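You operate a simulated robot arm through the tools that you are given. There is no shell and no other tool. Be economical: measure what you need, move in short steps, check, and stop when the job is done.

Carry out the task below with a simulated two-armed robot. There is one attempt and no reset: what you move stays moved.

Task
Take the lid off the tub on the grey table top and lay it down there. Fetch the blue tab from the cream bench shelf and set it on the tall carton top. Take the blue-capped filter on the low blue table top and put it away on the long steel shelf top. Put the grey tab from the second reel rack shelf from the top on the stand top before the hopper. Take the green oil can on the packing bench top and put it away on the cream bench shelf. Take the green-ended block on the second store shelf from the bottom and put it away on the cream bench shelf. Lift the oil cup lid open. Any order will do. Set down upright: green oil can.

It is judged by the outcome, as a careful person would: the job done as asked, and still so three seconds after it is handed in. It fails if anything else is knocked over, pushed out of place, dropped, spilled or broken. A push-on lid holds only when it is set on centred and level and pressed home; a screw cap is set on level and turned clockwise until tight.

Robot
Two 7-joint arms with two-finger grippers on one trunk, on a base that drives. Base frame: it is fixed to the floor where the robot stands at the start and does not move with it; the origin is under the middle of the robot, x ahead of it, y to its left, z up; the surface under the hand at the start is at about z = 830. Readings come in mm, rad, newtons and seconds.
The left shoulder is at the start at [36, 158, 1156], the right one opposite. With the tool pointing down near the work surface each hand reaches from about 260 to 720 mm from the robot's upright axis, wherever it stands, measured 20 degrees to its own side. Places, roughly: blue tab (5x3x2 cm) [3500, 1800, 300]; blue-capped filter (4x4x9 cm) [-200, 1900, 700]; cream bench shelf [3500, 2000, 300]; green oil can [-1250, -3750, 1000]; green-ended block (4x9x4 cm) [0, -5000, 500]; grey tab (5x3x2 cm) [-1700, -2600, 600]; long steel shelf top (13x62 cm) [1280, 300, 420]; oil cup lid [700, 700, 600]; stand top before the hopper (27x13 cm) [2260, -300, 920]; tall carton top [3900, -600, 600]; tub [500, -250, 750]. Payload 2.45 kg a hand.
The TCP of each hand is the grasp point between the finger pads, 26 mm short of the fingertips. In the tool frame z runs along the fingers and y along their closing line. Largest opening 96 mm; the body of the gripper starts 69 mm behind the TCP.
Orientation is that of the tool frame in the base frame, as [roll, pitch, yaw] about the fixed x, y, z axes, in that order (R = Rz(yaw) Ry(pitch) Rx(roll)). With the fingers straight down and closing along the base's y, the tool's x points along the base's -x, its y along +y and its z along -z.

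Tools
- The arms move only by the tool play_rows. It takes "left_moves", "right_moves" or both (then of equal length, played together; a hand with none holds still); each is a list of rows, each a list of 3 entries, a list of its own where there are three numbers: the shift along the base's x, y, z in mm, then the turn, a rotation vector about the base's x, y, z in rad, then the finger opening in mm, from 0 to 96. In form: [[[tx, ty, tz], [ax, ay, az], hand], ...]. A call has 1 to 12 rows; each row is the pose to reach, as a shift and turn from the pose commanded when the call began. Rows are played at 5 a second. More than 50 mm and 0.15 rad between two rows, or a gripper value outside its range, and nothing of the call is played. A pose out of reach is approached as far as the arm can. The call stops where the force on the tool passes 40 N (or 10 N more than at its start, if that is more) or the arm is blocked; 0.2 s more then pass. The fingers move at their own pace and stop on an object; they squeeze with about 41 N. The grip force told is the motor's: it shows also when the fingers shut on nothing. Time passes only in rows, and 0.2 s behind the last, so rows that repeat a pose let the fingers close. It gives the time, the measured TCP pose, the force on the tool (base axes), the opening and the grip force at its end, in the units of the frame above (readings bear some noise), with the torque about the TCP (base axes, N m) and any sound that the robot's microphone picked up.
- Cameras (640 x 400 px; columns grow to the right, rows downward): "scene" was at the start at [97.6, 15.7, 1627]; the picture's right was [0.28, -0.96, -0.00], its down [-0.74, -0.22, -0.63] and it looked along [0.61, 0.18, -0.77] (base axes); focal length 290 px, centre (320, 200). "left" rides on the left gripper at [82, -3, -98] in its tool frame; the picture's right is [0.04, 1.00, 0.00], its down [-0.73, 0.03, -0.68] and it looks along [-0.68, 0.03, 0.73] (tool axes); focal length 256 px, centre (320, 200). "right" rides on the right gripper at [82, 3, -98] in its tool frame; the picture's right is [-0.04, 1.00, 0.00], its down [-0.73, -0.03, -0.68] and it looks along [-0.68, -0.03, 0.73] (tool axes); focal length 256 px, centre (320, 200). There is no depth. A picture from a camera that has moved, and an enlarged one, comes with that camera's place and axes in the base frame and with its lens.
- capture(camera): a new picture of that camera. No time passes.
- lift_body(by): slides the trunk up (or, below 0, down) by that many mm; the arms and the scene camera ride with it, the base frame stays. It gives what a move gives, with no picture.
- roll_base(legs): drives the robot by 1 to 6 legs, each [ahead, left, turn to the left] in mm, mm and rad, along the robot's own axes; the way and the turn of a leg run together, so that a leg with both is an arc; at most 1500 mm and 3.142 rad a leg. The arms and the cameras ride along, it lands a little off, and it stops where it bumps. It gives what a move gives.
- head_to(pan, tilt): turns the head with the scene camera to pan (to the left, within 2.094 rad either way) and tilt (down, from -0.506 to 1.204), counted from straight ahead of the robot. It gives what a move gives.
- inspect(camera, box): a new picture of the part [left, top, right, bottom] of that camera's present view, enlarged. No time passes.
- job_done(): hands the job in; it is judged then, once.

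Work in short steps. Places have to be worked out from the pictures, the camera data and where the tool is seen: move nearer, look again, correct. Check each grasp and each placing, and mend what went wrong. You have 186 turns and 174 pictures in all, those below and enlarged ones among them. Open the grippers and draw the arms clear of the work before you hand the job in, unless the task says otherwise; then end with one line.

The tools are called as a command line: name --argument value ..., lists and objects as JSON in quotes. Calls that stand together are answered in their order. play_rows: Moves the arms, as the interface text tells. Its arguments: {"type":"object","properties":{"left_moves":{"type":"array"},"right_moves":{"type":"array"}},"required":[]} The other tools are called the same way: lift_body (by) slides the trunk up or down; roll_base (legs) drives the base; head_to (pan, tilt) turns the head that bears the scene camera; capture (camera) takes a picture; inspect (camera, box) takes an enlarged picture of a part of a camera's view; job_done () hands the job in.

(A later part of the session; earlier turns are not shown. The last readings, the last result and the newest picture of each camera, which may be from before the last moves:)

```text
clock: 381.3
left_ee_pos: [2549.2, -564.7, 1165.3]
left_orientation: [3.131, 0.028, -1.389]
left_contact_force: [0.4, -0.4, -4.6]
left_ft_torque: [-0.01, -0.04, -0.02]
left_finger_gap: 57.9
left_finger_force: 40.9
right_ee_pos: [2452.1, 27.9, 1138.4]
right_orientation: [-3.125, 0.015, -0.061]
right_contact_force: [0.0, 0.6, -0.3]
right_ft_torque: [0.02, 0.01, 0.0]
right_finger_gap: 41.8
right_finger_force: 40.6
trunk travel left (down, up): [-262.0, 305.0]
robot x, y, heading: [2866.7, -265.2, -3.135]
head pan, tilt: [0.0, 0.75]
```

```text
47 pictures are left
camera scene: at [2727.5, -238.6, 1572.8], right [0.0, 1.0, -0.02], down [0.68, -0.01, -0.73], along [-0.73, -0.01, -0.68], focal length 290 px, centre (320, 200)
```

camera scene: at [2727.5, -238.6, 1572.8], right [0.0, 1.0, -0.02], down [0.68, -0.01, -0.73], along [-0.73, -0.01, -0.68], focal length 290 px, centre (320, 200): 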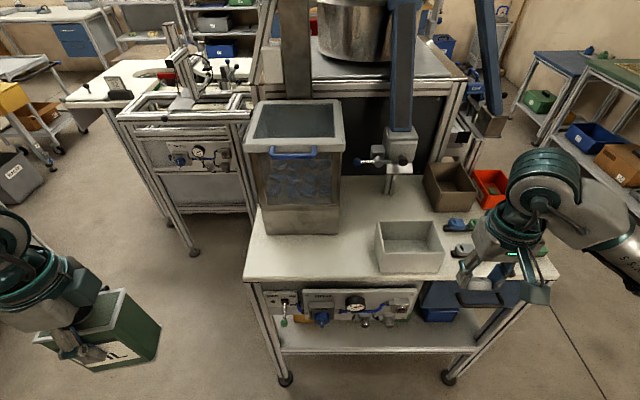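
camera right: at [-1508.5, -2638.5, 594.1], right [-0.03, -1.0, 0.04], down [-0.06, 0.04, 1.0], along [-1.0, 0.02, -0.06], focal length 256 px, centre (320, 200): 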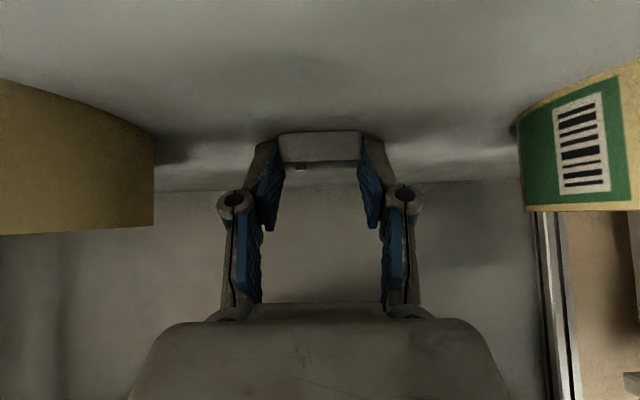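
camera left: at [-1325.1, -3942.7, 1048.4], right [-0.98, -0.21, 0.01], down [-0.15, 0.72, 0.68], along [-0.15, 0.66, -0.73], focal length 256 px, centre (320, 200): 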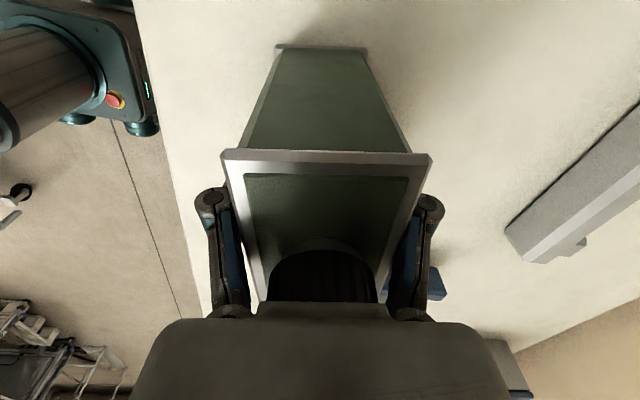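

The strip in front of the hopper spans x≈2170–2320 around y≈-290. Roll ahead 60 and bring the right hand over it, tilted as at pick-up.

roll_base --legs '[[60, 0, 0]]'

play_rows --right_moves '[[[-14, -36, 0], [0, 0, 0], 10], [[-28, -72, 0], [0, 0.1, 0], 10], [[-42, -108, 0], [0, 0.2, 0], 10], [[-56, -144, 0], [0, 0.3, 0], 10], [[-70, -180, 0], [0, 0.4, 0], 10], [[-84, -216, -10], [0, 0.5, 0], 10], [[-98, -250, -30], [0, 0.6, 0], 10], [[-110, -284, -55], [0, 0.7, 0], 10], [[-120, -310, -85], [0, 0.767, 0], 10], [[-129, -318, -115], [0, 0.767, 0], 10], [[-129, -318, -115], [0, 0.767, 0], 10]]'

capture --camera "right"

capture --camera "scene"

```text
clock: 382.3
left_ee_pos: [2489.4, -586.3, 1159.9]
left_orientation: [3.133, 0.044, -1.387]
left_contact_force: [-0.4, -0.6, -5.3]
left_ft_torque: [0.02, -0.01, 0.03]
left_finger_gap: 57.7
left_finger_force: 40.9
right_ee_pos: [2394.3, 6.1, 1144.2]
right_orientation: [-3.112, 0.02, -0.054]
right_contact_force: [0.5, -1.1, -0.1]
right_ft_torque: [0.01, -0.02, 0.02]
right_finger_gap: 42.1
right_finger_force: 40.9
trunk travel left (down, up): [-262.0, 305.0]
robot x, y, heading: [2806.0, -265.7, -3.139]
head pan, tilt: [0.0, 0.75]
```

```text
clock: 384.9
left_ee_pos: [2493.2, -582.1, 1161.4]
left_orientation: [3.131, 0.045, -1.391]
left_contact_force: [0.5, -0.1, -5.1]
left_ft_torque: [0.01, -0.01, -0.01]
left_finger_gap: 58.0
left_finger_force: 41.3
right_ee_pos: [2268.1, -307.6, 1032.4]
right_orientation: [3.119, 0.789, -0.084]
right_contact_force: [0.4, 0.0, -0.1]
right_ft_torque: [0.05, -0.02, -0.03]
right_finger_gap: 41.9
right_finger_force: 40.9
trunk travel left (down, up): [-262.0, 305.0]
robot x, y, heading: [2804.1, -263.6, -3.14]
head pan, tilt: [0.0, 0.75]
stopped in row 11 (right hand): the arm was blocked; the commanded pose is now the measured one
```

```text
46 pictures are left
camera right: at [2396.3, -320.0, 1044.9], right [-0.1, -0.99, 0.04], down [-0.03, 0.05, 1.0], along [-0.99, 0.09, -0.04], focal length 256 px, centre (320, 200)
```

right: 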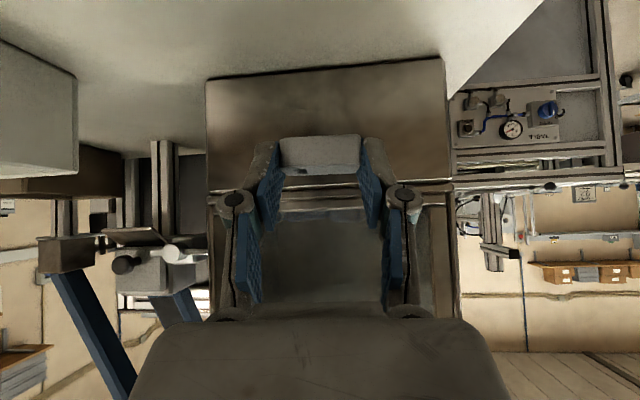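

```text
45 pictures are left
camera scene: at [2667.9, -253.7, 1573.1], right [0.0, 1.0, -0.01], down [0.68, 0.0, -0.73], along [-0.73, -0.01, -0.68], focal length 290 px, centre (320, 200)
```

scene: 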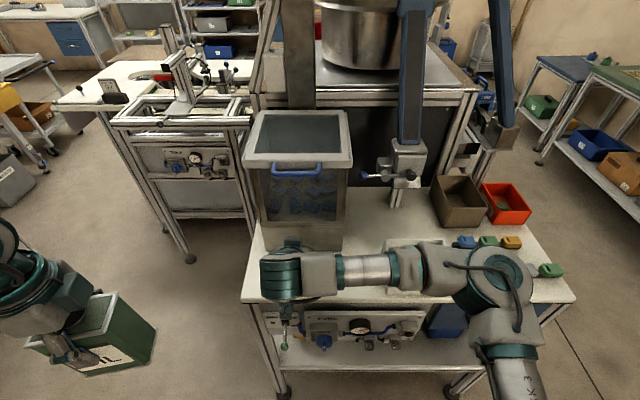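

Position good (hopper face at x≈2174). Lower 60 mm, then in small steps to contact.

play_rows --right_moves '[[[0, 0, -30], [0, 0, 0], 10], [[0, 0, -60], [0, 0, 0], 10], [[0, 0, -68], [0, 0, 0], 10], [[0, 0, -74], [0, 0, 0], 10], [[0, 0, -80], [0, 0, 0], 10]]'

capture --camera "right"

```text
clock: 386.1
left_ee_pos: [2494.4, -597.0, 1157.3]
left_orientation: [3.134, 0.059, -1.388]
left_contact_force: [0.2, -0.6, -4.9]
left_ft_torque: [0.0, -0.04, -0.01]
left_finger_gap: 57.6
left_finger_force: 40.9
right_ee_pos: [2268.4, -322.7, 951.5]
right_orientation: [3.137, 0.787, -0.071]
right_contact_force: [0.0, -0.2, -0.3]
right_ft_torque: [-0.02, 0.05, -0.03]
right_finger_gap: 42.0
right_finger_force: 40.9
trunk travel left (down, up): [-262.0, 305.0]
robot x, y, heading: [2805.5, -266.4, -3.138]
head pan, tilt: [0.0, 0.75]
```

```text
44 pictures are left
camera right: at [2395.9, -334.2, 963.4], right [-0.1, -0.99, 0.03], down [-0.03, 0.04, 1.0], along [-0.99, 0.09, -0.04], focal length 256 px, centre (320, 200)
```

right: 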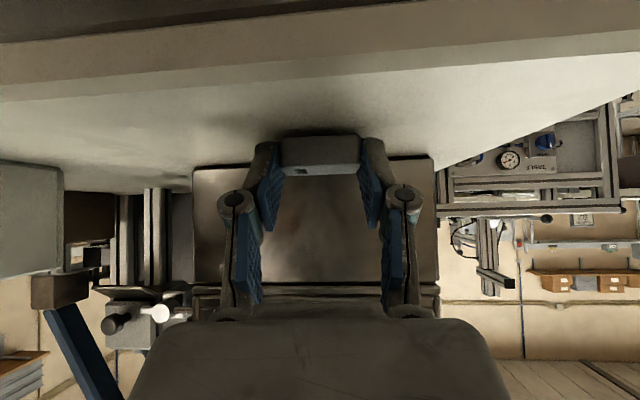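

play_rows --right_moves '[[[0, 0, -4], [0, 0, 0], 10], [[0, 0, -8], [0, 0, 0], 10], [[0, 0, -12], [0, 0, 0], 10], [[0, 0, -16], [0, 0, 0], 10], [[0, 0, -20], [0, 0, 0], 10]]'

```text
clock: 387.0
left_ee_pos: [2494.5, -591.1, 1160.3]
left_orientation: [3.131, 0.049, -1.389]
left_contact_force: [-0.7, 1.2, -5.6]
left_ft_torque: [-0.03, 0.01, 0.0]
left_finger_gap: 58.0
left_finger_force: 41.1
right_ee_pos: [2267.8, -316.9, 946.3]
right_orientation: [3.116, 0.806, -0.088]
right_contact_force: [0.4, -4.6, 7.5]
right_ft_torque: [0.24, -0.48, -0.31]
right_finger_gap: 42.0
right_finger_force: 41.5
trunk travel left (down, up): [-262.0, 305.0]
robot x, y, heading: [2804.8, -271.4, -3.135]
head pan, tilt: [0.0, 0.75]
stopped in row 4 (right hand): the force on the tool passed its limit at 48 N (the readings are from after the stop); the commanded pose is now the measured one
```

Contact at z≈946. Ease 1 mm, release and withdraw back-up along the tool.

play_rows --right_moves '[[[0, 0, 1], [0, 0, 0], 10], [[0, 0, 1], [0, 0, 0], 60], [[0, 0, 1], [0, 0, 0], 70], [[20, 0, 22], [0, 0, 0], 70], [[50, 0, 55], [0, 0, 0], 70], [[75, 0, 95], [0, 0, 0], 70], [[90, 0, 140], [0, 0, 0], 70]]'

capture --camera "right"

```text
clock: 388.6
left_ee_pos: [2495.0, -591.0, 1160.9]
left_orientation: [3.13, 0.05, -1.387]
left_contact_force: [0.1, 0.3, -5.7]
left_ft_torque: [0.03, -0.02, 0.0]
left_finger_gap: 57.7
left_finger_force: 41.5
right_ee_pos: [2358.1, -314.7, 1085.3]
right_orientation: [3.125, 0.802, -0.085]
right_contact_force: [-0.4, -0.1, 0.2]
right_ft_torque: [0.03, -0.03, -0.03]
right_finger_gap: 69.9
right_finger_force: 0.1
trunk travel left (down, up): [-262.0, 305.0]
robot x, y, heading: [2802.9, -268.0, -3.137]
head pan, tilt: [0.0, 0.75]
```

```text
43 pictures are left
camera right: at [2485.7, -327.2, 1095.3], right [-0.1, -0.99, 0.04], down [-0.02, 0.04, 1.0], along [-0.99, 0.1, -0.02], focal length 256 px, centre (320, 200)
```

right: 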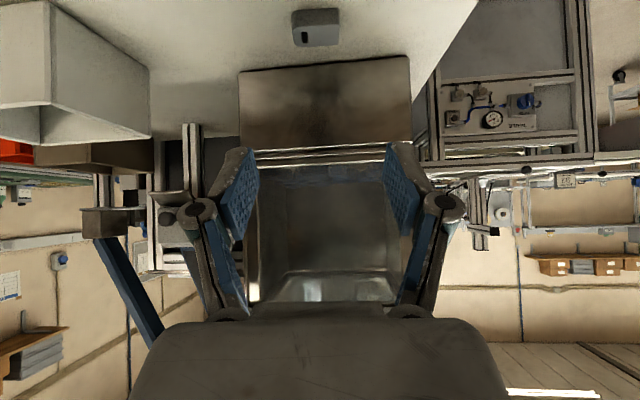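

Grey tab is placed. Back off 100 mm, fold the right arm up and level it.

roll_base --legs '[[-100, 0, 0]]'

play_rows --right_moves '[[[0, 35, 10], [0, -0.1, 0], 70], [[0, 70, 20], [0, -0.2, 0], 70], [[0, 105, 30], [0, -0.3, 0], 70], [[0, 140, 40], [0, -0.4, 0], 70], [[0, 175, 45], [0, -0.5, 0], 70], [[0, 210, 50], [0, -0.6, 0], 70], [[0, 245, 50], [0, -0.7, 0], 70], [[0, 280, 50], [0, -0.8, 0], 70], [[0, 310, 50], [0, -0.8, 0.04], 70], [[0, 335, 50], [0, -0.8, 0.08], 70]]'

roll_base --legs '[[0, -700, 0], [0, -740, 0], [0, 0, -1.571], [0, -680, 0]]'

head_to --pan 0.0 --tilt 0.85

capture --camera "scene"

```text
clock: 389.7
left_ee_pos: [2595.9, -585.8, 1160.9]
left_orientation: [3.13, 0.048, -1.389]
left_contact_force: [-0.3, 0.4, -4.4]
left_ft_torque: [0.01, -0.01, -0.01]
left_finger_gap: 58.0
left_finger_force: 41.1
right_ee_pos: [2456.4, -309.7, 1084.4]
right_orientation: [3.119, 0.802, -0.092]
right_contact_force: [-0.4, -0.1, 0.6]
right_ft_torque: [0.01, 0.01, 0.01]
right_finger_gap: 70.0
right_finger_force: 0.0
trunk travel left (down, up): [-262.0, 305.0]
robot x, y, heading: [2906.1, -269.3, -3.141]
head pan, tilt: [0.0, 0.75]
```

```text
clock: 391.9
left_ee_pos: [2598.3, -582.8, 1164.5]
left_orientation: [3.124, 0.043, -1.389]
left_contact_force: [-0.3, -0.5, -4.7]
left_ft_torque: [-0.02, 0.01, -0.06]
left_finger_gap: 57.9
left_finger_force: 41.1
right_ee_pos: [2459.0, 29.2, 1135.8]
right_orientation: [-3.134, 0.005, 0.007]
right_contact_force: [-0.1, 0.2, -0.1]
right_ft_torque: [-0.03, -0.02, -0.02]
right_finger_gap: 69.9
right_finger_force: 0.1
trunk travel left (down, up): [-262.0, 305.0]
robot x, y, heading: [2904.4, -272.1, -3.14]
head pan, tilt: [0.0, 0.75]
```

```text
clock: 406.6
left_ee_pos: [3230.1, 1482.0, 1157.3]
left_orientation: [3.128, 0.067, -2.949]
left_contact_force: [-0.4, 0.0, -5.0]
left_ft_torque: [0.0, 0.0, 0.02]
left_finger_gap: 58.1
left_finger_force: 41.3
right_ee_pos: [3839.5, 1628.1, 1141.2]
right_orientation: [-3.113, 0.006, -1.549]
right_contact_force: [-0.5, -0.5, -0.3]
right_ft_torque: [0.04, -0.09, 0.0]
right_finger_gap: 70.0
right_finger_force: 0.0
trunk travel left (down, up): [-262.0, 305.0]
robot x, y, heading: [3574.2, 1178.7, 1.584]
head pan, tilt: [0.0, 0.75]
```

```text
clock: 407.2
left_ee_pos: [3234.1, 1481.5, 1161.6]
left_orientation: [3.126, 0.062, -2.947]
left_contact_force: [-0.8, 0.4, -4.8]
left_ft_torque: [-0.01, 0.0, 0.02]
left_finger_gap: 57.8
left_finger_force: 40.7
right_ee_pos: [3841.8, 1626.3, 1140.9]
right_orientation: [-3.119, 0.01, -1.547]
right_contact_force: [-0.9, 0.0, -0.7]
right_ft_torque: [-0.03, -0.09, 0.04]
right_finger_gap: 70.1
right_finger_force: 0.0
trunk travel left (down, up): [-262.0, 305.0]
robot x, y, heading: [3566.8, 1179.8, 1.588]
head pan, tilt: [0.0, 0.85]
```

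```text
42 pictures are left
camera scene: at [3549.9, 1314.4, 1565.0], right [1.0, 0.01, 0.01], down [0.02, -0.75, -0.66], along [0.0, 0.66, -0.75], focal length 290 px, centre (320, 200)
```

scene: 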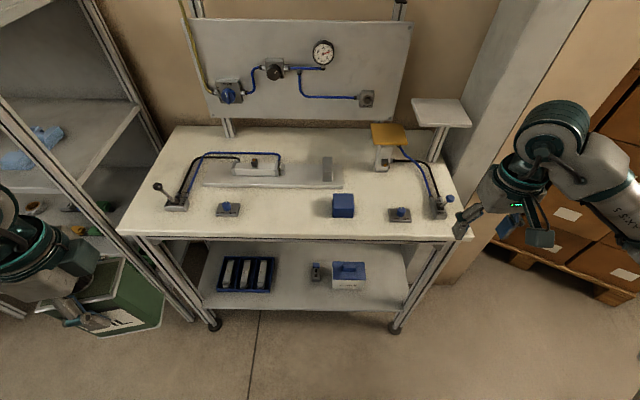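

Back off 150 mm, lower the trunk 250, then lower the left hand with the can in front of the shelf.

roll_base --legs '[[-150, 0, 0]]'

lift_body --by -250

play_rows --left_moves '[[[10, 15, -45], [0, 0, -0.03], 30], [[20, 30, -90], [0, 0, -0.06], 30], [[30, 45, -133], [0, 0, -0.1], 30], [[40, 60, -176], [0, 0, -0.14], 30], [[50, 75, -219], [0, 0, -0.19], 30], [[60, 90, -262], [0, 0, -0.19], 30], [[70, 105, -305], [0, 0, -0.19], 30], [[80, 120, -348], [0, 0, -0.19], 30], [[90, 135, -391], [0, 0, -0.19], 30], [[100, 150, -434], [0, 0, -0.19], 30], [[105, 155, -465], [0, 0, -0.19], 30]]'

capture --camera "left"

capture --camera "scene"

```text
clock: 408.6
left_ee_pos: [3294.5, 1329.7, 1172.2]
left_orientation: [3.12, 0.015, -2.951]
left_contact_force: [0.0, -0.7, -3.7]
left_ft_torque: [0.05, 0.05, -0.01]
left_finger_gap: 57.6
left_finger_force: 41.0
right_ee_pos: [3902.4, 1475.2, 1126.2]
right_orientation: [3.121, 0.004, -1.554]
right_contact_force: [0.2, 0.1, -0.2]
right_ft_torque: [-0.01, 0.09, -0.02]
right_finger_gap: 70.0
right_finger_force: 0.0
trunk travel left (down, up): [-262.0, 305.0]
robot x, y, heading: [3584.3, 1028.6, 1.59]
head pan, tilt: [0.0, 0.85]
```

```text
clock: 411.2
left_ee_pos: [3287.0, 1325.8, 923.5]
left_orientation: [3.113, 0.022, -2.953]
left_contact_force: [0.7, 0.7, -4.1]
left_ft_torque: [0.05, 0.06, 0.06]
left_finger_gap: 57.8
left_finger_force: 40.9
right_ee_pos: [3896.9, 1471.0, 882.6]
right_orientation: [3.128, 0.012, -1.558]
right_contact_force: [0.8, -0.5, 0.5]
right_ft_torque: [-0.01, 0.08, 0.01]
right_finger_gap: 70.2
right_finger_force: 0.0
trunk travel left (down, up): [-12.0, 555.0]
robot x, y, heading: [3585.4, 1031.2, 1.589]
head pan, tilt: [0.0, 0.85]
```

```text
clock: 413.6
left_ee_pos: [3381.4, 1480.2, 453.9]
left_orientation: [3.118, 0.028, -3.14]
left_contact_force: [0.5, 0.5, -6.3]
left_ft_torque: [0.0, 0.04, 0.0]
left_finger_gap: 57.8
left_finger_force: 40.5
left hand out of reach, approached as far as the arm can: row 4, 5, 6
right_ee_pos: [3889.7, 1470.6, 881.7]
right_orientation: [3.134, 0.009, -1.556]
right_contact_force: [0.0, -0.4, -0.7]
right_ft_torque: [0.0, 0.08, 0.0]
right_finger_gap: 69.8
right_finger_force: 0.0
trunk travel left (down, up): [-12.0, 555.0]
robot x, y, heading: [3584.2, 1026.6, 1.582]
head pan, tilt: [0.0, 0.85]
```

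```text
41 pictures are left
camera left: at [3296.4, 1475.9, 551.1], right [-0.04, 1.0, 0.02], down [0.71, 0.01, 0.7], along [0.7, 0.05, -0.71], focal length 256 px, centre (320, 200)
```

left: 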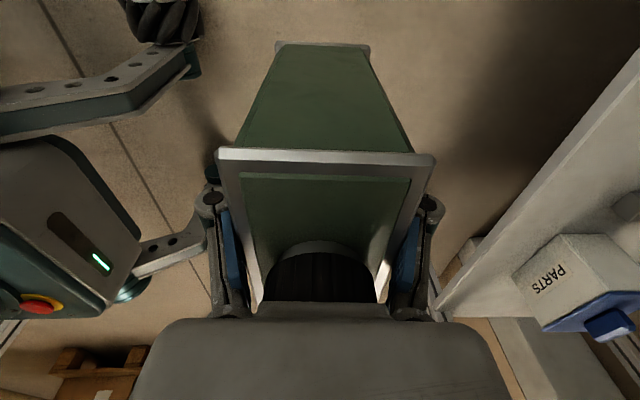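

```text
40 pictures are left
camera scene: at [3586.3, 1436.1, 1258.5], right [1.0, 0.01, -0.01], down [0.01, -0.76, -0.65], along [-0.01, 0.65, -0.76], focal length 290 px, centre (320, 200)
```

scene: 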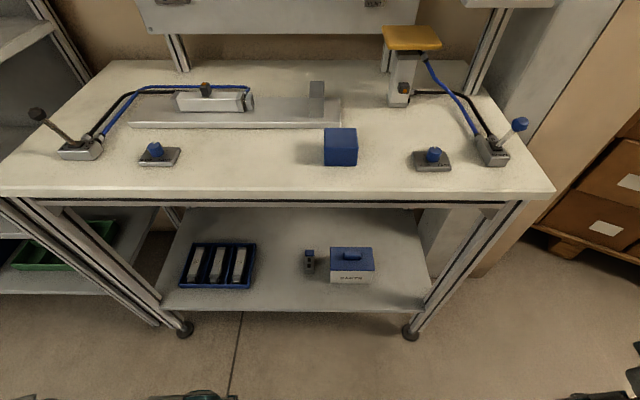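

The free shelf gap is x 3345–3525; target can centre (3435,1850). Roll ahead 250 with the can 70 mm above shelf level.

roll_base --legs '[[250, 0, 0]]'

play_rows --left_moves '[[[15, 30, 0], [0, 0, 0], 30], [[30, 60, 0], [0, 0, 0], 30], [[45, 85, 0], [0, 0, 0], 30], [[54, 110, 0], [0, 0, 0], 30], [[54, 110, 0], [0, 0, 0], 30]]'

capture --camera "left"

capture --camera "scene"

```text
clock: 415.4
left_ee_pos: [3373.9, 1732.9, 452.4]
left_orientation: [3.119, 0.036, 3.142]
left_contact_force: [0.5, -0.2, -4.2]
left_ft_torque: [-0.01, -0.02, 0.0]
left_finger_gap: 57.8
left_finger_force: 41.0
right_ee_pos: [3877.0, 1724.0, 884.9]
right_orientation: [-3.14, 0.01, -1.557]
right_contact_force: [-0.4, 0.4, 0.1]
right_ft_torque: [-0.06, -0.01, 0.03]
right_finger_gap: 69.7
right_finger_force: 0.1
trunk travel left (down, up): [-12.0, 555.0]
robot x, y, heading: [3574.3, 1278.9, 1.581]
head pan, tilt: [0.0, 0.85]
```

```text
clock: 416.6
left_ee_pos: [3427.8, 1841.5, 457.2]
left_orientation: [3.113, 0.035, -3.14]
left_contact_force: [0.0, -0.9, -5.5]
left_ft_torque: [0.0, 0.02, -0.01]
left_finger_gap: 57.5
left_finger_force: 41.2
right_ee_pos: [3879.2, 1718.7, 887.9]
right_orientation: [-3.142, 0.017, -1.555]
right_contact_force: [-0.7, 0.7, -0.1]
right_ft_torque: [-0.05, -0.01, 0.0]
right_finger_gap: 69.9
right_finger_force: 0.1
trunk travel left (down, up): [-12.0, 555.0]
robot x, y, heading: [3577.2, 1282.1, 1.581]
head pan, tilt: [0.0, 0.85]
```

```text
39 pictures are left
camera left: at [3342.0, 1834.6, 553.8], right [-0.04, 1.0, 0.03], down [0.71, 0.01, 0.7], along [0.7, 0.05, -0.71], focal length 256 px, centre (320, 200)
```

left: 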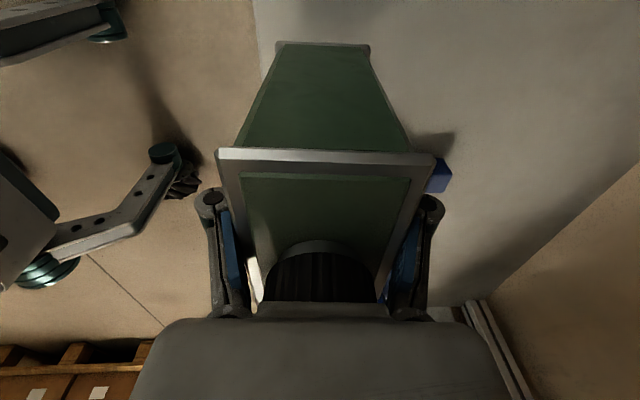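

```text
38 pictures are left
camera scene: at [3574.4, 1687.9, 1258.8], right [1.0, 0.01, 0.0], down [0.01, -0.76, -0.65], along [-0.01, 0.65, -0.76], focal length 290 px, centre (320, 200)
```

scene: 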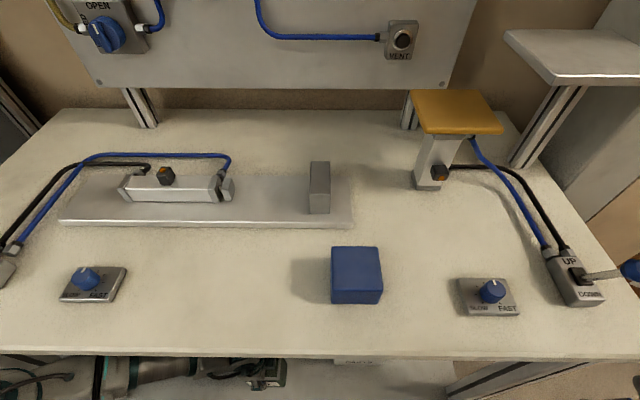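

Clear. Shift +10 in y and lower to contact.

play_rows --left_moves '[[[0, 10, -20], [0, 0, 0], 30], [[0, 10, -40], [0, 0, 0], 30], [[0, 10, -58], [0, 0, 0], 30], [[0, 10, -66], [0, 0, 0], 30], [[0, 10, -72], [0, 0, 0], 30], [[0, 10, -77], [0, 0, 0], 30], [[0, 10, -82], [0, 0, 0], 30]]'

capture --camera "left"

```text
clock: 418.2
left_ee_pos: [3410.7, 1839.1, 392.9]
left_orientation: [3.112, 0.035, 3.142]
left_contact_force: [0.3, 0.4, -5.0]
left_ft_torque: [0.05, 0.03, 0.01]
left_finger_gap: 57.7
left_finger_force: 41.2
left hand out of reach, approached as far as the arm can: row 2, 3, 4, 5, 6, 7
right_ee_pos: [3878.5, 1718.4, 887.1]
right_orientation: [-3.142, 0.014, -1.557]
right_contact_force: [0.8, -0.1, 0.3]
right_ft_torque: [0.01, -0.02, 0.01]
right_finger_gap: 69.9
right_finger_force: 0.1
trunk travel left (down, up): [-12.0, 555.0]
robot x, y, heading: [3574.5, 1280.8, 1.582]
head pan, tilt: [0.0, 0.85]
```

```text
37 pictures are left
camera left: at [3324.7, 1834.3, 488.9], right [-0.04, 1.0, 0.03], down [0.71, 0.01, 0.7], along [0.7, 0.05, -0.71], focal length 256 px, centre (320, 200)
```

left: 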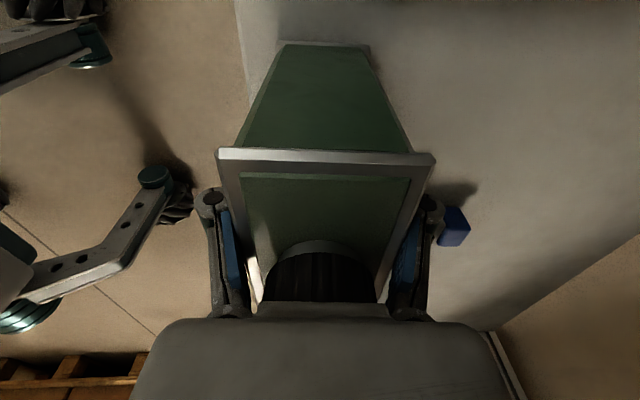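

Out of reach by ~10 mm. Raise the right hand clear, roll ahead 25, then continue lowering.

play_rows --right_moves '[[[0, -20, 30], [0, 0, 0], 70], [[0, -40, 60], [0, 0, 0], 70], [[0, -60, 100], [0, 0, 0], 70], [[0, -60, 140], [0, 0, 0], 70]]'

roll_base --legs '[[25, 0, 0]]'

play_rows --left_moves '[[[8, -10, -4], [0, 0, 0], 30], [[12, -12, -8], [0, 0, 0], 30], [[14, -12, -12], [0, 0, 0], 30], [[14, -12, -16], [0, 0, 0], 30]]'

```text
clock: 419.2
left_ee_pos: [3410.9, 1839.9, 391.2]
left_orientation: [3.114, 0.034, -3.14]
left_contact_force: [0.3, 0.0, -6.1]
left_ft_torque: [0.0, 0.02, 0.03]
left_finger_gap: 57.6
left_finger_force: 40.7
right_ee_pos: [3825.9, 1678.1, 939.5]
right_orientation: [3.138, 0.016, -1.559]
right_contact_force: [0.2, 0.2, -0.1]
right_ft_torque: [0.01, -0.01, 0.02]
right_finger_gap: 69.9
right_finger_force: 0.0
right hand out of reach, approached as far as the arm can: row 1, 2, 3, 4
trunk travel left (down, up): [-12.0, 555.0]
robot x, y, heading: [3578.0, 1280.1, 1.582]
head pan, tilt: [0.0, 0.85]
```

```text
clock: 420.0
left_ee_pos: [3409.8, 1864.4, 391.4]
left_orientation: [3.114, 0.035, 3.14]
left_contact_force: [0.3, -0.5, -4.6]
left_ft_torque: [-0.02, 0.03, -0.02]
left_finger_gap: 57.8
left_finger_force: 41.3
right_ee_pos: [3826.0, 1703.8, 938.7]
right_orientation: [3.14, 0.016, -1.556]
right_contact_force: [-0.5, 0.1, 1.1]
right_ft_torque: [-0.04, 0.0, 0.03]
right_finger_gap: 69.6
right_finger_force: 0.2
trunk travel left (down, up): [-12.0, 555.0]
robot x, y, heading: [3576.2, 1304.9, 1.583]
head pan, tilt: [0.0, 0.85]
```

```text
clock: 421.0
left_ee_pos: [3416.7, 1847.2, 388.9]
left_orientation: [3.103, 0.038, -3.141]
left_contact_force: [1.9, -2.1, 12.5]
left_ft_torque: [-0.67, 0.55, 0.14]
left_finger_gap: 57.6
left_finger_force: 41.2
left hand out of reach, approached as far as the arm can: row 2, 3, 4
right_ee_pos: [3826.4, 1695.4, 942.3]
right_orientation: [3.138, 0.024, -1.558]
right_contact_force: [0.0, 0.4, 0.6]
right_ft_torque: [0.01, -0.01, 0.02]
right_finger_gap: 70.2
right_finger_force: 0.0
trunk travel left (down, up): [-12.0, 555.0]
robot x, y, heading: [3576.7, 1305.0, 1.579]
head pan, tilt: [0.0, 0.85]
```

Contact made (can on shelf, tilt ~2°). Open slowly and raise straight up.

play_rows --left_moves '[[[0, 0, 0], [0, 0, 0], 58], [[0, 0, 0], [0, 0, 0], 66], [[0, 0, 0], [0, 0, 0], 80], [[0, 0, 0], [0, 0, 0], 90], [[0, 0, 25], [0, 0, 0], 90], [[0, 0, 60], [0, 0, 0], 90], [[0, 0, 100], [0, 0, 0], 90], [[0, 0, 135], [0, 0, 0], 90]]'

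capture --camera "left"

```text
clock: 422.7
left_ee_pos: [3414.7, 1756.2, 421.7]
left_orientation: [-2.972, 0.036, -3.132]
left_contact_force: [1.1, 3.1, 3.4]
left_ft_torque: [-0.22, 0.09, -0.03]
left_finger_gap: 90.2
left_finger_force: 0.6
right_ee_pos: [3824.3, 1682.9, 954.7]
right_orientation: [3.141, 0.04, -1.554]
right_contact_force: [0.4, -0.3, 1.1]
right_ft_torque: [0.06, -0.01, -0.02]
right_finger_gap: 69.9
right_finger_force: 0.1
trunk travel left (down, up): [-12.0, 555.0]
robot x, y, heading: [3575.9, 1304.5, 1.586]
head pan, tilt: [0.0, 0.85]
stopped in row 8 (left hand): the arm was blocked; the commanded pose is now the measured one
```

```text
36 pictures are left
camera left: at [3328.8, 1768.7, 517.1], right [-0.04, 0.98, -0.17], down [0.71, 0.15, 0.69], along [0.71, -0.09, -0.7], focal length 256 px, centre (320, 200)
```

left: 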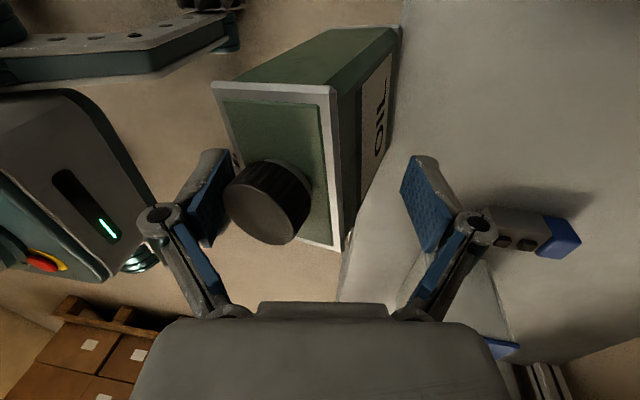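

The hand swung outward while rising and dragged the can to the shelf edge; it is leaning against the front finger. Grip it again immediately without moving.

play_rows --left_moves '[[[0, 0, 0], [0, 0, 0], 40], [[0, 0, 0], [0, 0, 0], 30], [[0, 0, 0], [0, 0, 0], 30]]'

capture --camera "left"

```text
clock: 423.1
left_ee_pos: [3417.5, 1742.7, 420.3]
left_orientation: [-2.95, 0.036, -3.135]
left_contact_force: [-0.7, -24.4, 38.4]
left_ft_torque: [-1.14, 0.58, -0.04]
left_finger_gap: 73.5
left_finger_force: 24.7
right_ee_pos: [3826.0, 1677.8, 950.7]
right_orientation: [3.141, 0.039, -1.553]
right_contact_force: [-0.6, 0.3, 1.0]
right_ft_torque: [-0.01, 0.0, 0.0]
right_finger_gap: 70.3
right_finger_force: 0.0
trunk travel left (down, up): [-12.0, 555.0]
robot x, y, heading: [3575.9, 1302.8, 1.588]
head pan, tilt: [0.0, 0.85]
stopped in row 1 (left hand): the force on the tool passed its limit at 48 N (the readings are from after the stop); the commanded pose is now the measured one
```

```text
35 pictures are left
camera left: at [3330.9, 1757.8, 516.2], right [-0.04, 0.98, -0.19], down [0.71, 0.16, 0.69], along [0.7, -0.11, -0.7], focal length 256 px, centre (320, 200)
```

left: 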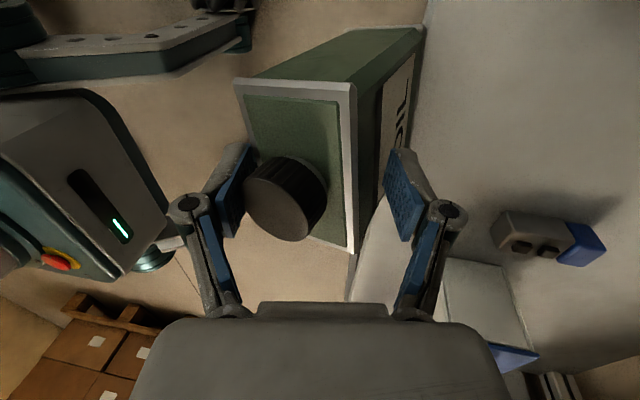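

The front finger rests against the cap side; the back finger is behind the can. Continue closing.

play_rows --left_moves '[[[0, 0, 3], [0, 0, 0], 30], [[0, 0, 5], [0, 0, 0], 20], [[0, 0, 5], [0, 0, 0], 20]]'

capture --camera "left"

```text
clock: 423.8
left_ee_pos: [3417.0, 1741.1, 422.7]
left_orientation: [-2.946, 0.029, -3.131]
left_contact_force: [-4.0, -6.5, 26.3]
left_ft_torque: [0.69, 0.45, 0.22]
left_finger_gap: 67.4
left_finger_force: 41.3
right_ee_pos: [3827.5, 1678.8, 947.0]
right_orientation: [3.14, 0.029, -1.553]
right_contact_force: [-0.1, 0.1, 1.2]
right_ft_torque: [-0.01, 0.0, 0.03]
right_finger_gap: 70.0
right_finger_force: 0.1
trunk travel left (down, up): [-12.0, 555.0]
robot x, y, heading: [3579.1, 1302.1, 1.587]
head pan, tilt: [0.0, 0.85]
stopped in row 3 (left hand): the force on the tool passed its limit at 58 N (the readings are from after the stop); the commanded pose is now the measured one
```

```text
34 pictures are left
camera left: at [3330.8, 1756.0, 519.2], right [-0.04, 0.98, -0.19], down [0.71, 0.17, 0.68], along [0.7, -0.11, -0.7], focal length 256 px, centre (320, 200)
```

left: 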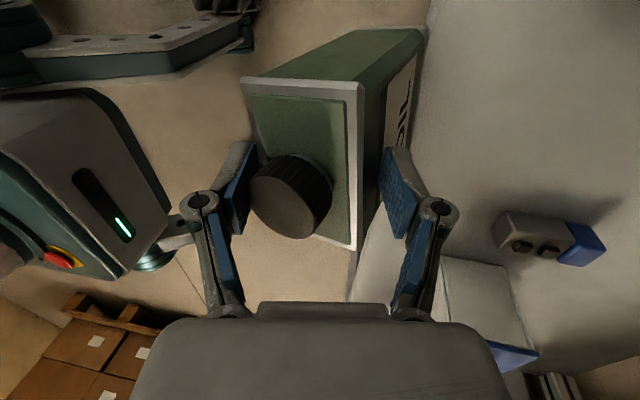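

It is now squeezed at 41 N. Test the grip by raising the trunk 15 mm.

lift_body --by 15

capture --camera "left"

```text
clock: 424.4
left_ee_pos: [3416.2, 1729.3, 425.0]
left_orientation: [-2.918, 0.033, -3.132]
left_contact_force: [-0.5, 0.1, 0.0]
left_ft_torque: [0.08, -0.02, -0.03]
left_finger_gap: 48.3
left_finger_force: 40.5
right_ee_pos: [3827.0, 1671.9, 965.0]
right_orientation: [3.141, 0.047, -1.553]
right_contact_force: [0.0, -0.3, 0.2]
right_ft_torque: [0.01, 0.02, 0.01]
right_finger_gap: 70.0
right_finger_force: 0.0
trunk travel left (down, up): [-27.0, 540.0]
robot x, y, heading: [3579.2, 1303.3, 1.582]
head pan, tilt: [0.0, 0.85]
```

```text
33 pictures are left
camera left: at [3330.5, 1749.0, 519.9], right [-0.04, 0.97, -0.22], down [0.71, 0.19, 0.68], along [0.7, -0.13, -0.7], focal length 256 px, centre (320, 200)
```

left: 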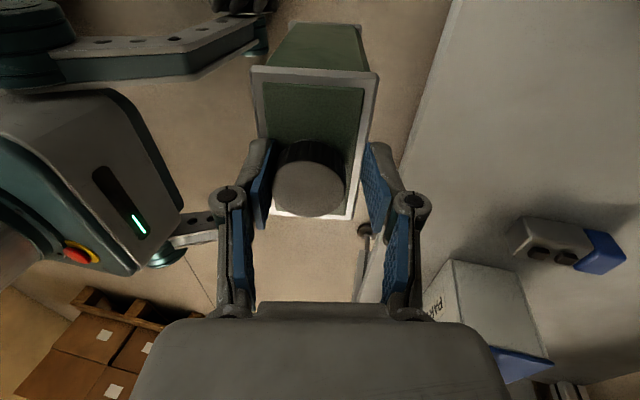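

play_rows --left_moves '[[[0, 0, 0], [0, 0, 0], 10], [[0, 0, 0], [0, 0, 0], 10]]'

capture --camera "left"

```text
clock: 425.0
left_ee_pos: [3416.7, 1727.8, 425.5]
left_orientation: [-2.915, 0.032, -3.133]
left_contact_force: [-0.9, 0.2, 0.3]
left_ft_torque: [0.12, 0.0, -0.01]
left_finger_gap: 48.0
left_finger_force: 40.9
right_ee_pos: [3824.8, 1672.6, 966.5]
right_orientation: [3.141, 0.048, -1.552]
right_contact_force: [-0.8, 0.2, -0.3]
right_ft_torque: [-0.03, 0.01, 0.0]
right_finger_gap: 69.7
right_finger_force: 0.0
trunk travel left (down, up): [-27.0, 540.0]
robot x, y, heading: [3574.9, 1300.4, 1.586]
head pan, tilt: [0.0, 0.85]
```

```text
32 pictures are left
camera left: at [3330.4, 1747.5, 520.0], right [-0.04, 0.97, -0.23], down [0.71, 0.19, 0.68], along [0.7, -0.13, -0.7], focal length 256 px, centre (320, 200)
```

left: 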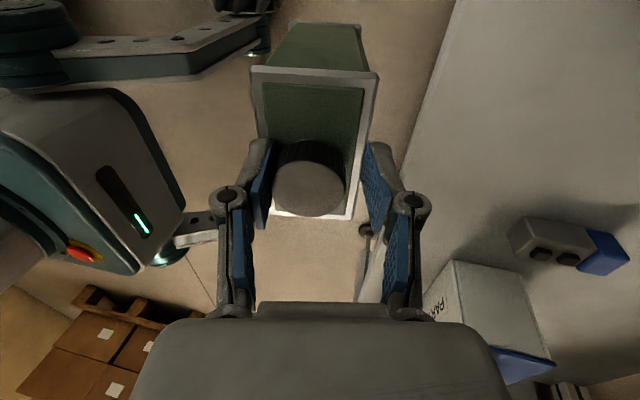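

Stable: the can is held by its top. Back the base 70 mm to free space, then level the hand and raise it.

roll_base --legs '[[-70, 0, 0]]'

play_rows --left_moves '[[[0, 0, 8], [0.05, 0, 0], 10], [[0, 0, 16], [0.1, 0, 0], 10], [[0, 0, 24], [0.15, 0, 0], 10], [[0, 0, 32], [0.2, 0, 0], 10], [[0, 0, 40], [0.227, 0, 0], 10]]'

capture --camera "left"

head_to --pan 0.5 --tilt 1.2

capture --camera "scene"

```text
clock: 426.0
left_ee_pos: [3416.9, 1672.5, 437.8]
left_orientation: [-2.949, 0.032, -3.134]
left_contact_force: [0.1, 0.6, -3.9]
left_ft_torque: [0.07, 0.01, -0.01]
left_finger_gap: 47.8
left_finger_force: 40.8
right_ee_pos: [3827.5, 1599.5, 971.9]
right_orientation: [3.139, 0.06, -1.554]
right_contact_force: [-0.1, -0.3, -0.5]
right_ft_torque: [0.03, 0.01, 0.02]
right_finger_gap: 69.9
right_finger_force: 0.0
trunk travel left (down, up): [-27.0, 540.0]
robot x, y, heading: [3576.7, 1229.4, 1.589]
head pan, tilt: [0.0, 0.85]
```

```text
clock: 427.2
left_ee_pos: [3407.1, 1680.6, 481.8]
left_orientation: [3.105, 0.037, 3.138]
left_contact_force: [0.2, -1.0, -5.2]
left_ft_torque: [-0.01, 0.03, -0.02]
left_finger_gap: 47.8
left_finger_force: 42.0
left hand out of reach, approached as far as the arm can: row 4, 5
right_ee_pos: [3825.1, 1597.8, 970.3]
right_orientation: [-3.141, 0.052, -1.555]
right_contact_force: [0.7, -0.7, -0.1]
right_ft_torque: [0.01, 0.03, 0.01]
right_finger_gap: 70.1
right_finger_force: 0.0
trunk travel left (down, up): [-27.0, 540.0]
robot x, y, heading: [3577.5, 1237.0, 1.59]
head pan, tilt: [0.0, 0.85]
```

```text
31 pictures are left
camera left: at [3320.3, 1675.4, 578.5], right [-0.04, 1.0, 0.03], down [0.71, 0.0, 0.71], along [0.7, 0.05, -0.71], focal length 256 px, centre (320, 200)
```

left: 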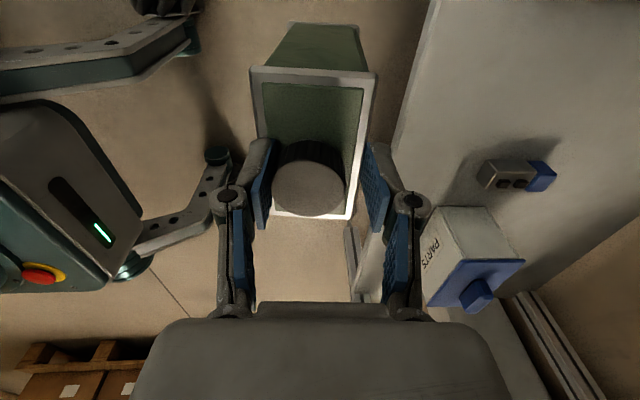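

```text
clock: 428.2
left_ee_pos: [3405.5, 1681.7, 481.9]
left_orientation: [3.106, 0.038, 3.141]
left_contact_force: [0.5, 0.5, -4.9]
left_ft_torque: [0.02, 0.03, -0.01]
left_finger_gap: 47.6
left_finger_force: 41.0
right_ee_pos: [3824.2, 1596.8, 970.5]
right_orientation: [3.141, 0.052, -1.555]
right_contact_force: [-0.5, -0.7, -0.4]
right_ft_torque: [-0.02, 0.0, 0.0]
right_finger_gap: 69.8
right_finger_force: 0.0
trunk travel left (down, up): [-27.0, 540.0]
robot x, y, heading: [3577.2, 1233.4, 1.586]
head pan, tilt: [0.499, 1.201]
```

```text
30 pictures are left
camera scene: at [3548.4, 1590.6, 1257.7], right [0.87, 0.49, 0.0], down [0.46, -0.81, -0.36], along [-0.18, 0.31, -0.93], focal length 290 px, centre (320, 200)
```

scene: 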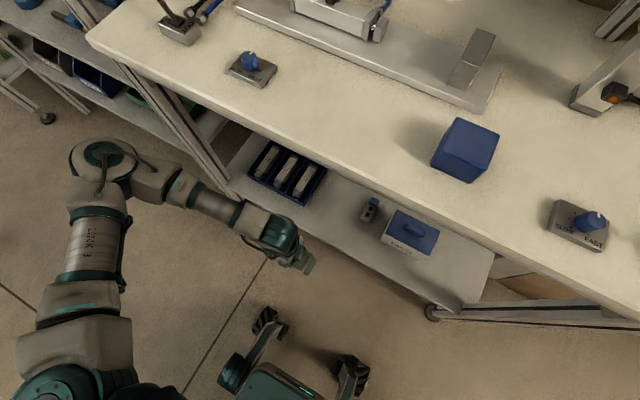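

Can is held with its bottom at ~z 349. Roll ahead 45, extend the arm +108 mm over the shelf at this height (a pose that worked before).

roll_base --legs '[[45, 0, 0]]'

play_rows --left_moves '[[[5, 20, 0], [0, 0, 0], 10], [[10, 40, 0], [0, 0, 0], 10], [[15, 60, 0], [0, 0, 0], 10], [[20, 80, 0], [0, 0, 0], 10], [[25, 100, 0], [0, 0, 0], 10], [[30, 112, 0], [0, 0, 0], 10]]'

capture --camera "left"

```text
clock: 429.1
left_ee_pos: [3406.3, 1726.2, 480.8]
left_orientation: [3.108, 0.036, 3.14]
left_contact_force: [0.5, 0.1, -4.9]
left_ft_torque: [-0.05, 0.01, 0.0]
left_finger_gap: 47.5
left_finger_force: 40.4
right_ee_pos: [3825.4, 1643.3, 968.4]
right_orientation: [-3.141, 0.051, -1.553]
right_contact_force: [0.6, 0.1, -0.4]
right_ft_torque: [-0.06, 0.02, 0.02]
right_finger_gap: 70.1
right_finger_force: 0.0
trunk travel left (down, up): [-27.0, 540.0]
robot x, y, heading: [3576.9, 1276.7, 1.588]
head pan, tilt: [0.499, 1.201]
```

```text
clock: 430.5
left_ee_pos: [3435.7, 1835.6, 485.2]
left_orientation: [3.103, 0.035, 3.137]
left_contact_force: [0.5, 0.5, -4.1]
left_ft_torque: [0.0, 0.0, 0.0]
left_finger_gap: 35.7
left_finger_force: 40.7
right_ee_pos: [3826.7, 1638.9, 969.6]
right_orientation: [-3.141, 0.045, -1.553]
right_contact_force: [0.7, -0.7, 0.2]
right_ft_torque: [-0.01, -0.02, 0.0]
right_finger_gap: 69.9
right_finger_force: 0.1
trunk travel left (down, up): [-27.0, 540.0]
robot x, y, heading: [3575.9, 1275.1, 1.583]
head pan, tilt: [0.499, 1.201]
```

```text
29 pictures are left
camera left: at [3350.1, 1830.0, 581.0], right [-0.04, 1.0, 0.04], down [0.71, 0.0, 0.7], along [0.7, 0.05, -0.71], focal length 256 px, centre (320, 200)
```

left: 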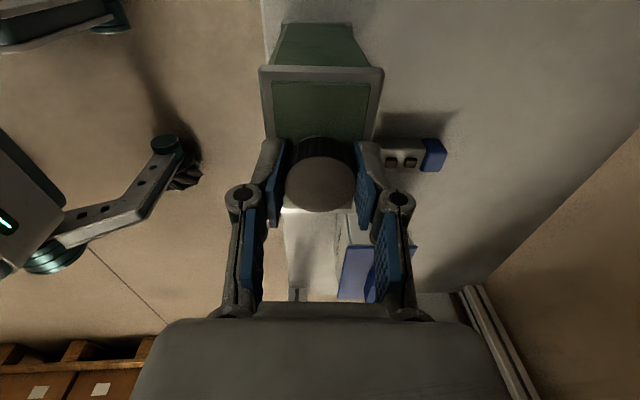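

The grip has settled onto the cap (36 mm) and the can hangs level. Shift +15 x, +10 y and lower to contact.

play_rows --left_moves '[[[8, 5, -10], [0, 0, 0], 10], [[15, 10, -22], [0, 0, 0], 10], [[15, 10, -30], [0, 0, 0], 10], [[15, 10, -36], [0, 0, 0], 10], [[15, 10, -42], [0, 0, 0], 10], [[15, 10, -47], [0, 0, 0], 10], [[15, 10, -52], [0, 0, 0], 10]]'

capture --camera "left"

```text
clock: 432.1
left_ee_pos: [3436.1, 1836.9, 458.1]
left_orientation: [3.086, 0.048, 3.136]
left_contact_force: [2.0, -2.8, 21.9]
left_ft_torque: [-1.15, 0.73, 0.15]
left_finger_gap: 35.9
left_finger_force: 40.7
left hand out of reach, approached as far as the arm can: row 2, 3, 4, 5, 6, 7
right_ee_pos: [3825.2, 1635.6, 969.6]
right_orientation: [-3.141, 0.044, -1.553]
right_contact_force: [-0.1, 0.7, -0.1]
right_ft_torque: [-0.06, -0.01, 0.0]
right_finger_gap: 70.1
right_finger_force: 0.1
trunk travel left (down, up): [-27.0, 540.0]
robot x, y, heading: [3581.3, 1274.3, 1.581]
head pan, tilt: [0.499, 1.201]
stopped in row 7 (left hand): the force on the tool passed its limit at 53 N (the readings are from after the stop); the commanded pose is now the measured one
```

```text
28 pictures are left
camera left: at [3348.2, 1830.0, 553.2], right [-0.04, 1.0, 0.05], down [0.7, -0.01, 0.71], along [0.71, 0.07, -0.7], focal length 256 px, centre (320, 200)
```

left: 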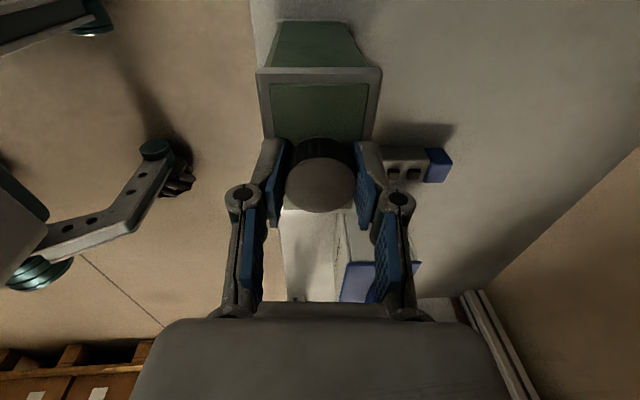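

Can stands on the shelf (contact 22 N, 19 mm inside the edge). Open the fingers in place.

play_rows --left_moves '[[[0, 0, 0], [0, 0, 0], 45], [[0, 0, 0], [0, 0, 0], 70], [[0, 0, 0], [0, 0, 0], 92], [[0, 0, 0], [0, 0, 0], 92]]'

capture --camera "left"

```text
clock: 433.1
left_ee_pos: [3433.7, 1836.8, 455.9]
left_orientation: [3.088, 0.046, 3.137]
left_contact_force: [-0.6, -0.2, -0.5]
left_ft_torque: [0.0, 0.03, -0.03]
left_finger_gap: 92.3
left_finger_force: 0.1
right_ee_pos: [3826.8, 1635.9, 969.4]
right_orientation: [3.141, 0.04, -1.555]
right_contact_force: [0.3, 0.1, 0.2]
right_ft_torque: [-0.04, 0.0, -0.01]
right_finger_gap: 70.0
right_finger_force: 0.0
trunk travel left (down, up): [-27.0, 540.0]
robot x, y, heading: [3576.0, 1277.3, 1.586]
head pan, tilt: [0.499, 1.201]
```

```text
27 pictures are left
camera left: at [3347.0, 1829.3, 551.0], right [-0.04, 1.0, 0.05], down [0.7, -0.01, 0.71], along [0.71, 0.06, -0.7], focal length 256 px, centre (320, 200)
```

left: 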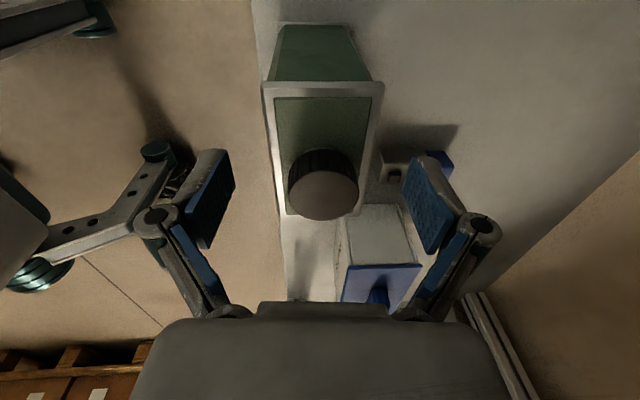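

The can stands free and upright. Raise the hand 12 mm carefully and check its pose.

play_rows --left_moves '[[[0, 0, 6], [0, 0, 0], 92], [[0, 0, 12], [0, 0, 0], 92]]'

```text
clock: 433.7
left_ee_pos: [3435.1, 1836.9, 468.1]
left_orientation: [3.088, 0.047, 3.139]
left_contact_force: [0.2, 0.5, 0.0]
left_ft_torque: [-0.03, -0.01, -0.03]
left_finger_gap: 91.9
left_finger_force: 0.1
right_ee_pos: [3827.8, 1634.7, 969.5]
right_orientation: [3.14, 0.042, -1.555]
right_contact_force: [-0.4, -0.2, -0.1]
right_ft_torque: [-0.02, 0.01, -0.01]
right_finger_gap: 70.6
right_finger_force: 0.0
trunk travel left (down, up): [-27.0, 540.0]
robot x, y, heading: [3579.7, 1278.0, 1.588]
head pan, tilt: [0.499, 1.201]
```

Moves straight. Another 24 mm up, then back off with the base.

play_rows --left_moves '[[[0, 0, 8], [0, 0, 0], 92], [[0, 0, 16], [0, 0, 0], 92], [[0, 0, 24], [0, 0, 0], 92]]'

capture --camera "left"

```text
clock: 434.5
left_ee_pos: [3434.8, 1837.1, 492.4]
left_orientation: [3.087, 0.046, 3.138]
left_contact_force: [0.4, -0.1, 0.2]
left_ft_torque: [0.0, 0.02, 0.01]
left_finger_gap: 91.8
left_finger_force: 0.0
right_ee_pos: [3825.9, 1634.9, 969.7]
right_orientation: [3.141, 0.042, -1.555]
right_contact_force: [0.2, 0.0, 0.3]
right_ft_torque: [-0.01, -0.02, -0.01]
right_finger_gap: 70.0
right_finger_force: 0.0
trunk travel left (down, up): [-27.0, 540.0]
robot x, y, heading: [3577.7, 1280.3, 1.586]
head pan, tilt: [0.499, 1.201]
```

```text
26 pictures are left
camera left: at [3347.3, 1829.6, 587.4], right [-0.04, 1.0, 0.05], down [0.7, -0.01, 0.71], along [0.71, 0.06, -0.7], focal length 256 px, centre (320, 200)
```

left: 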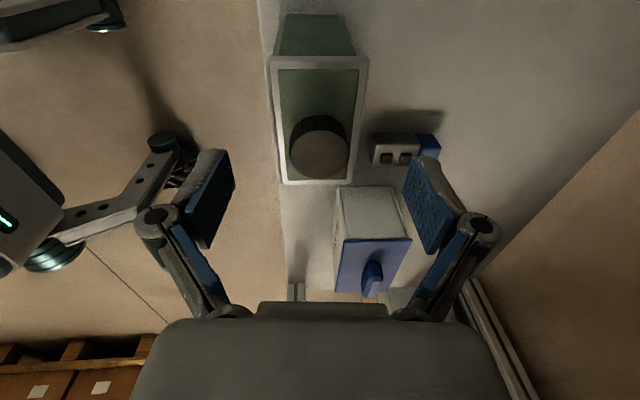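

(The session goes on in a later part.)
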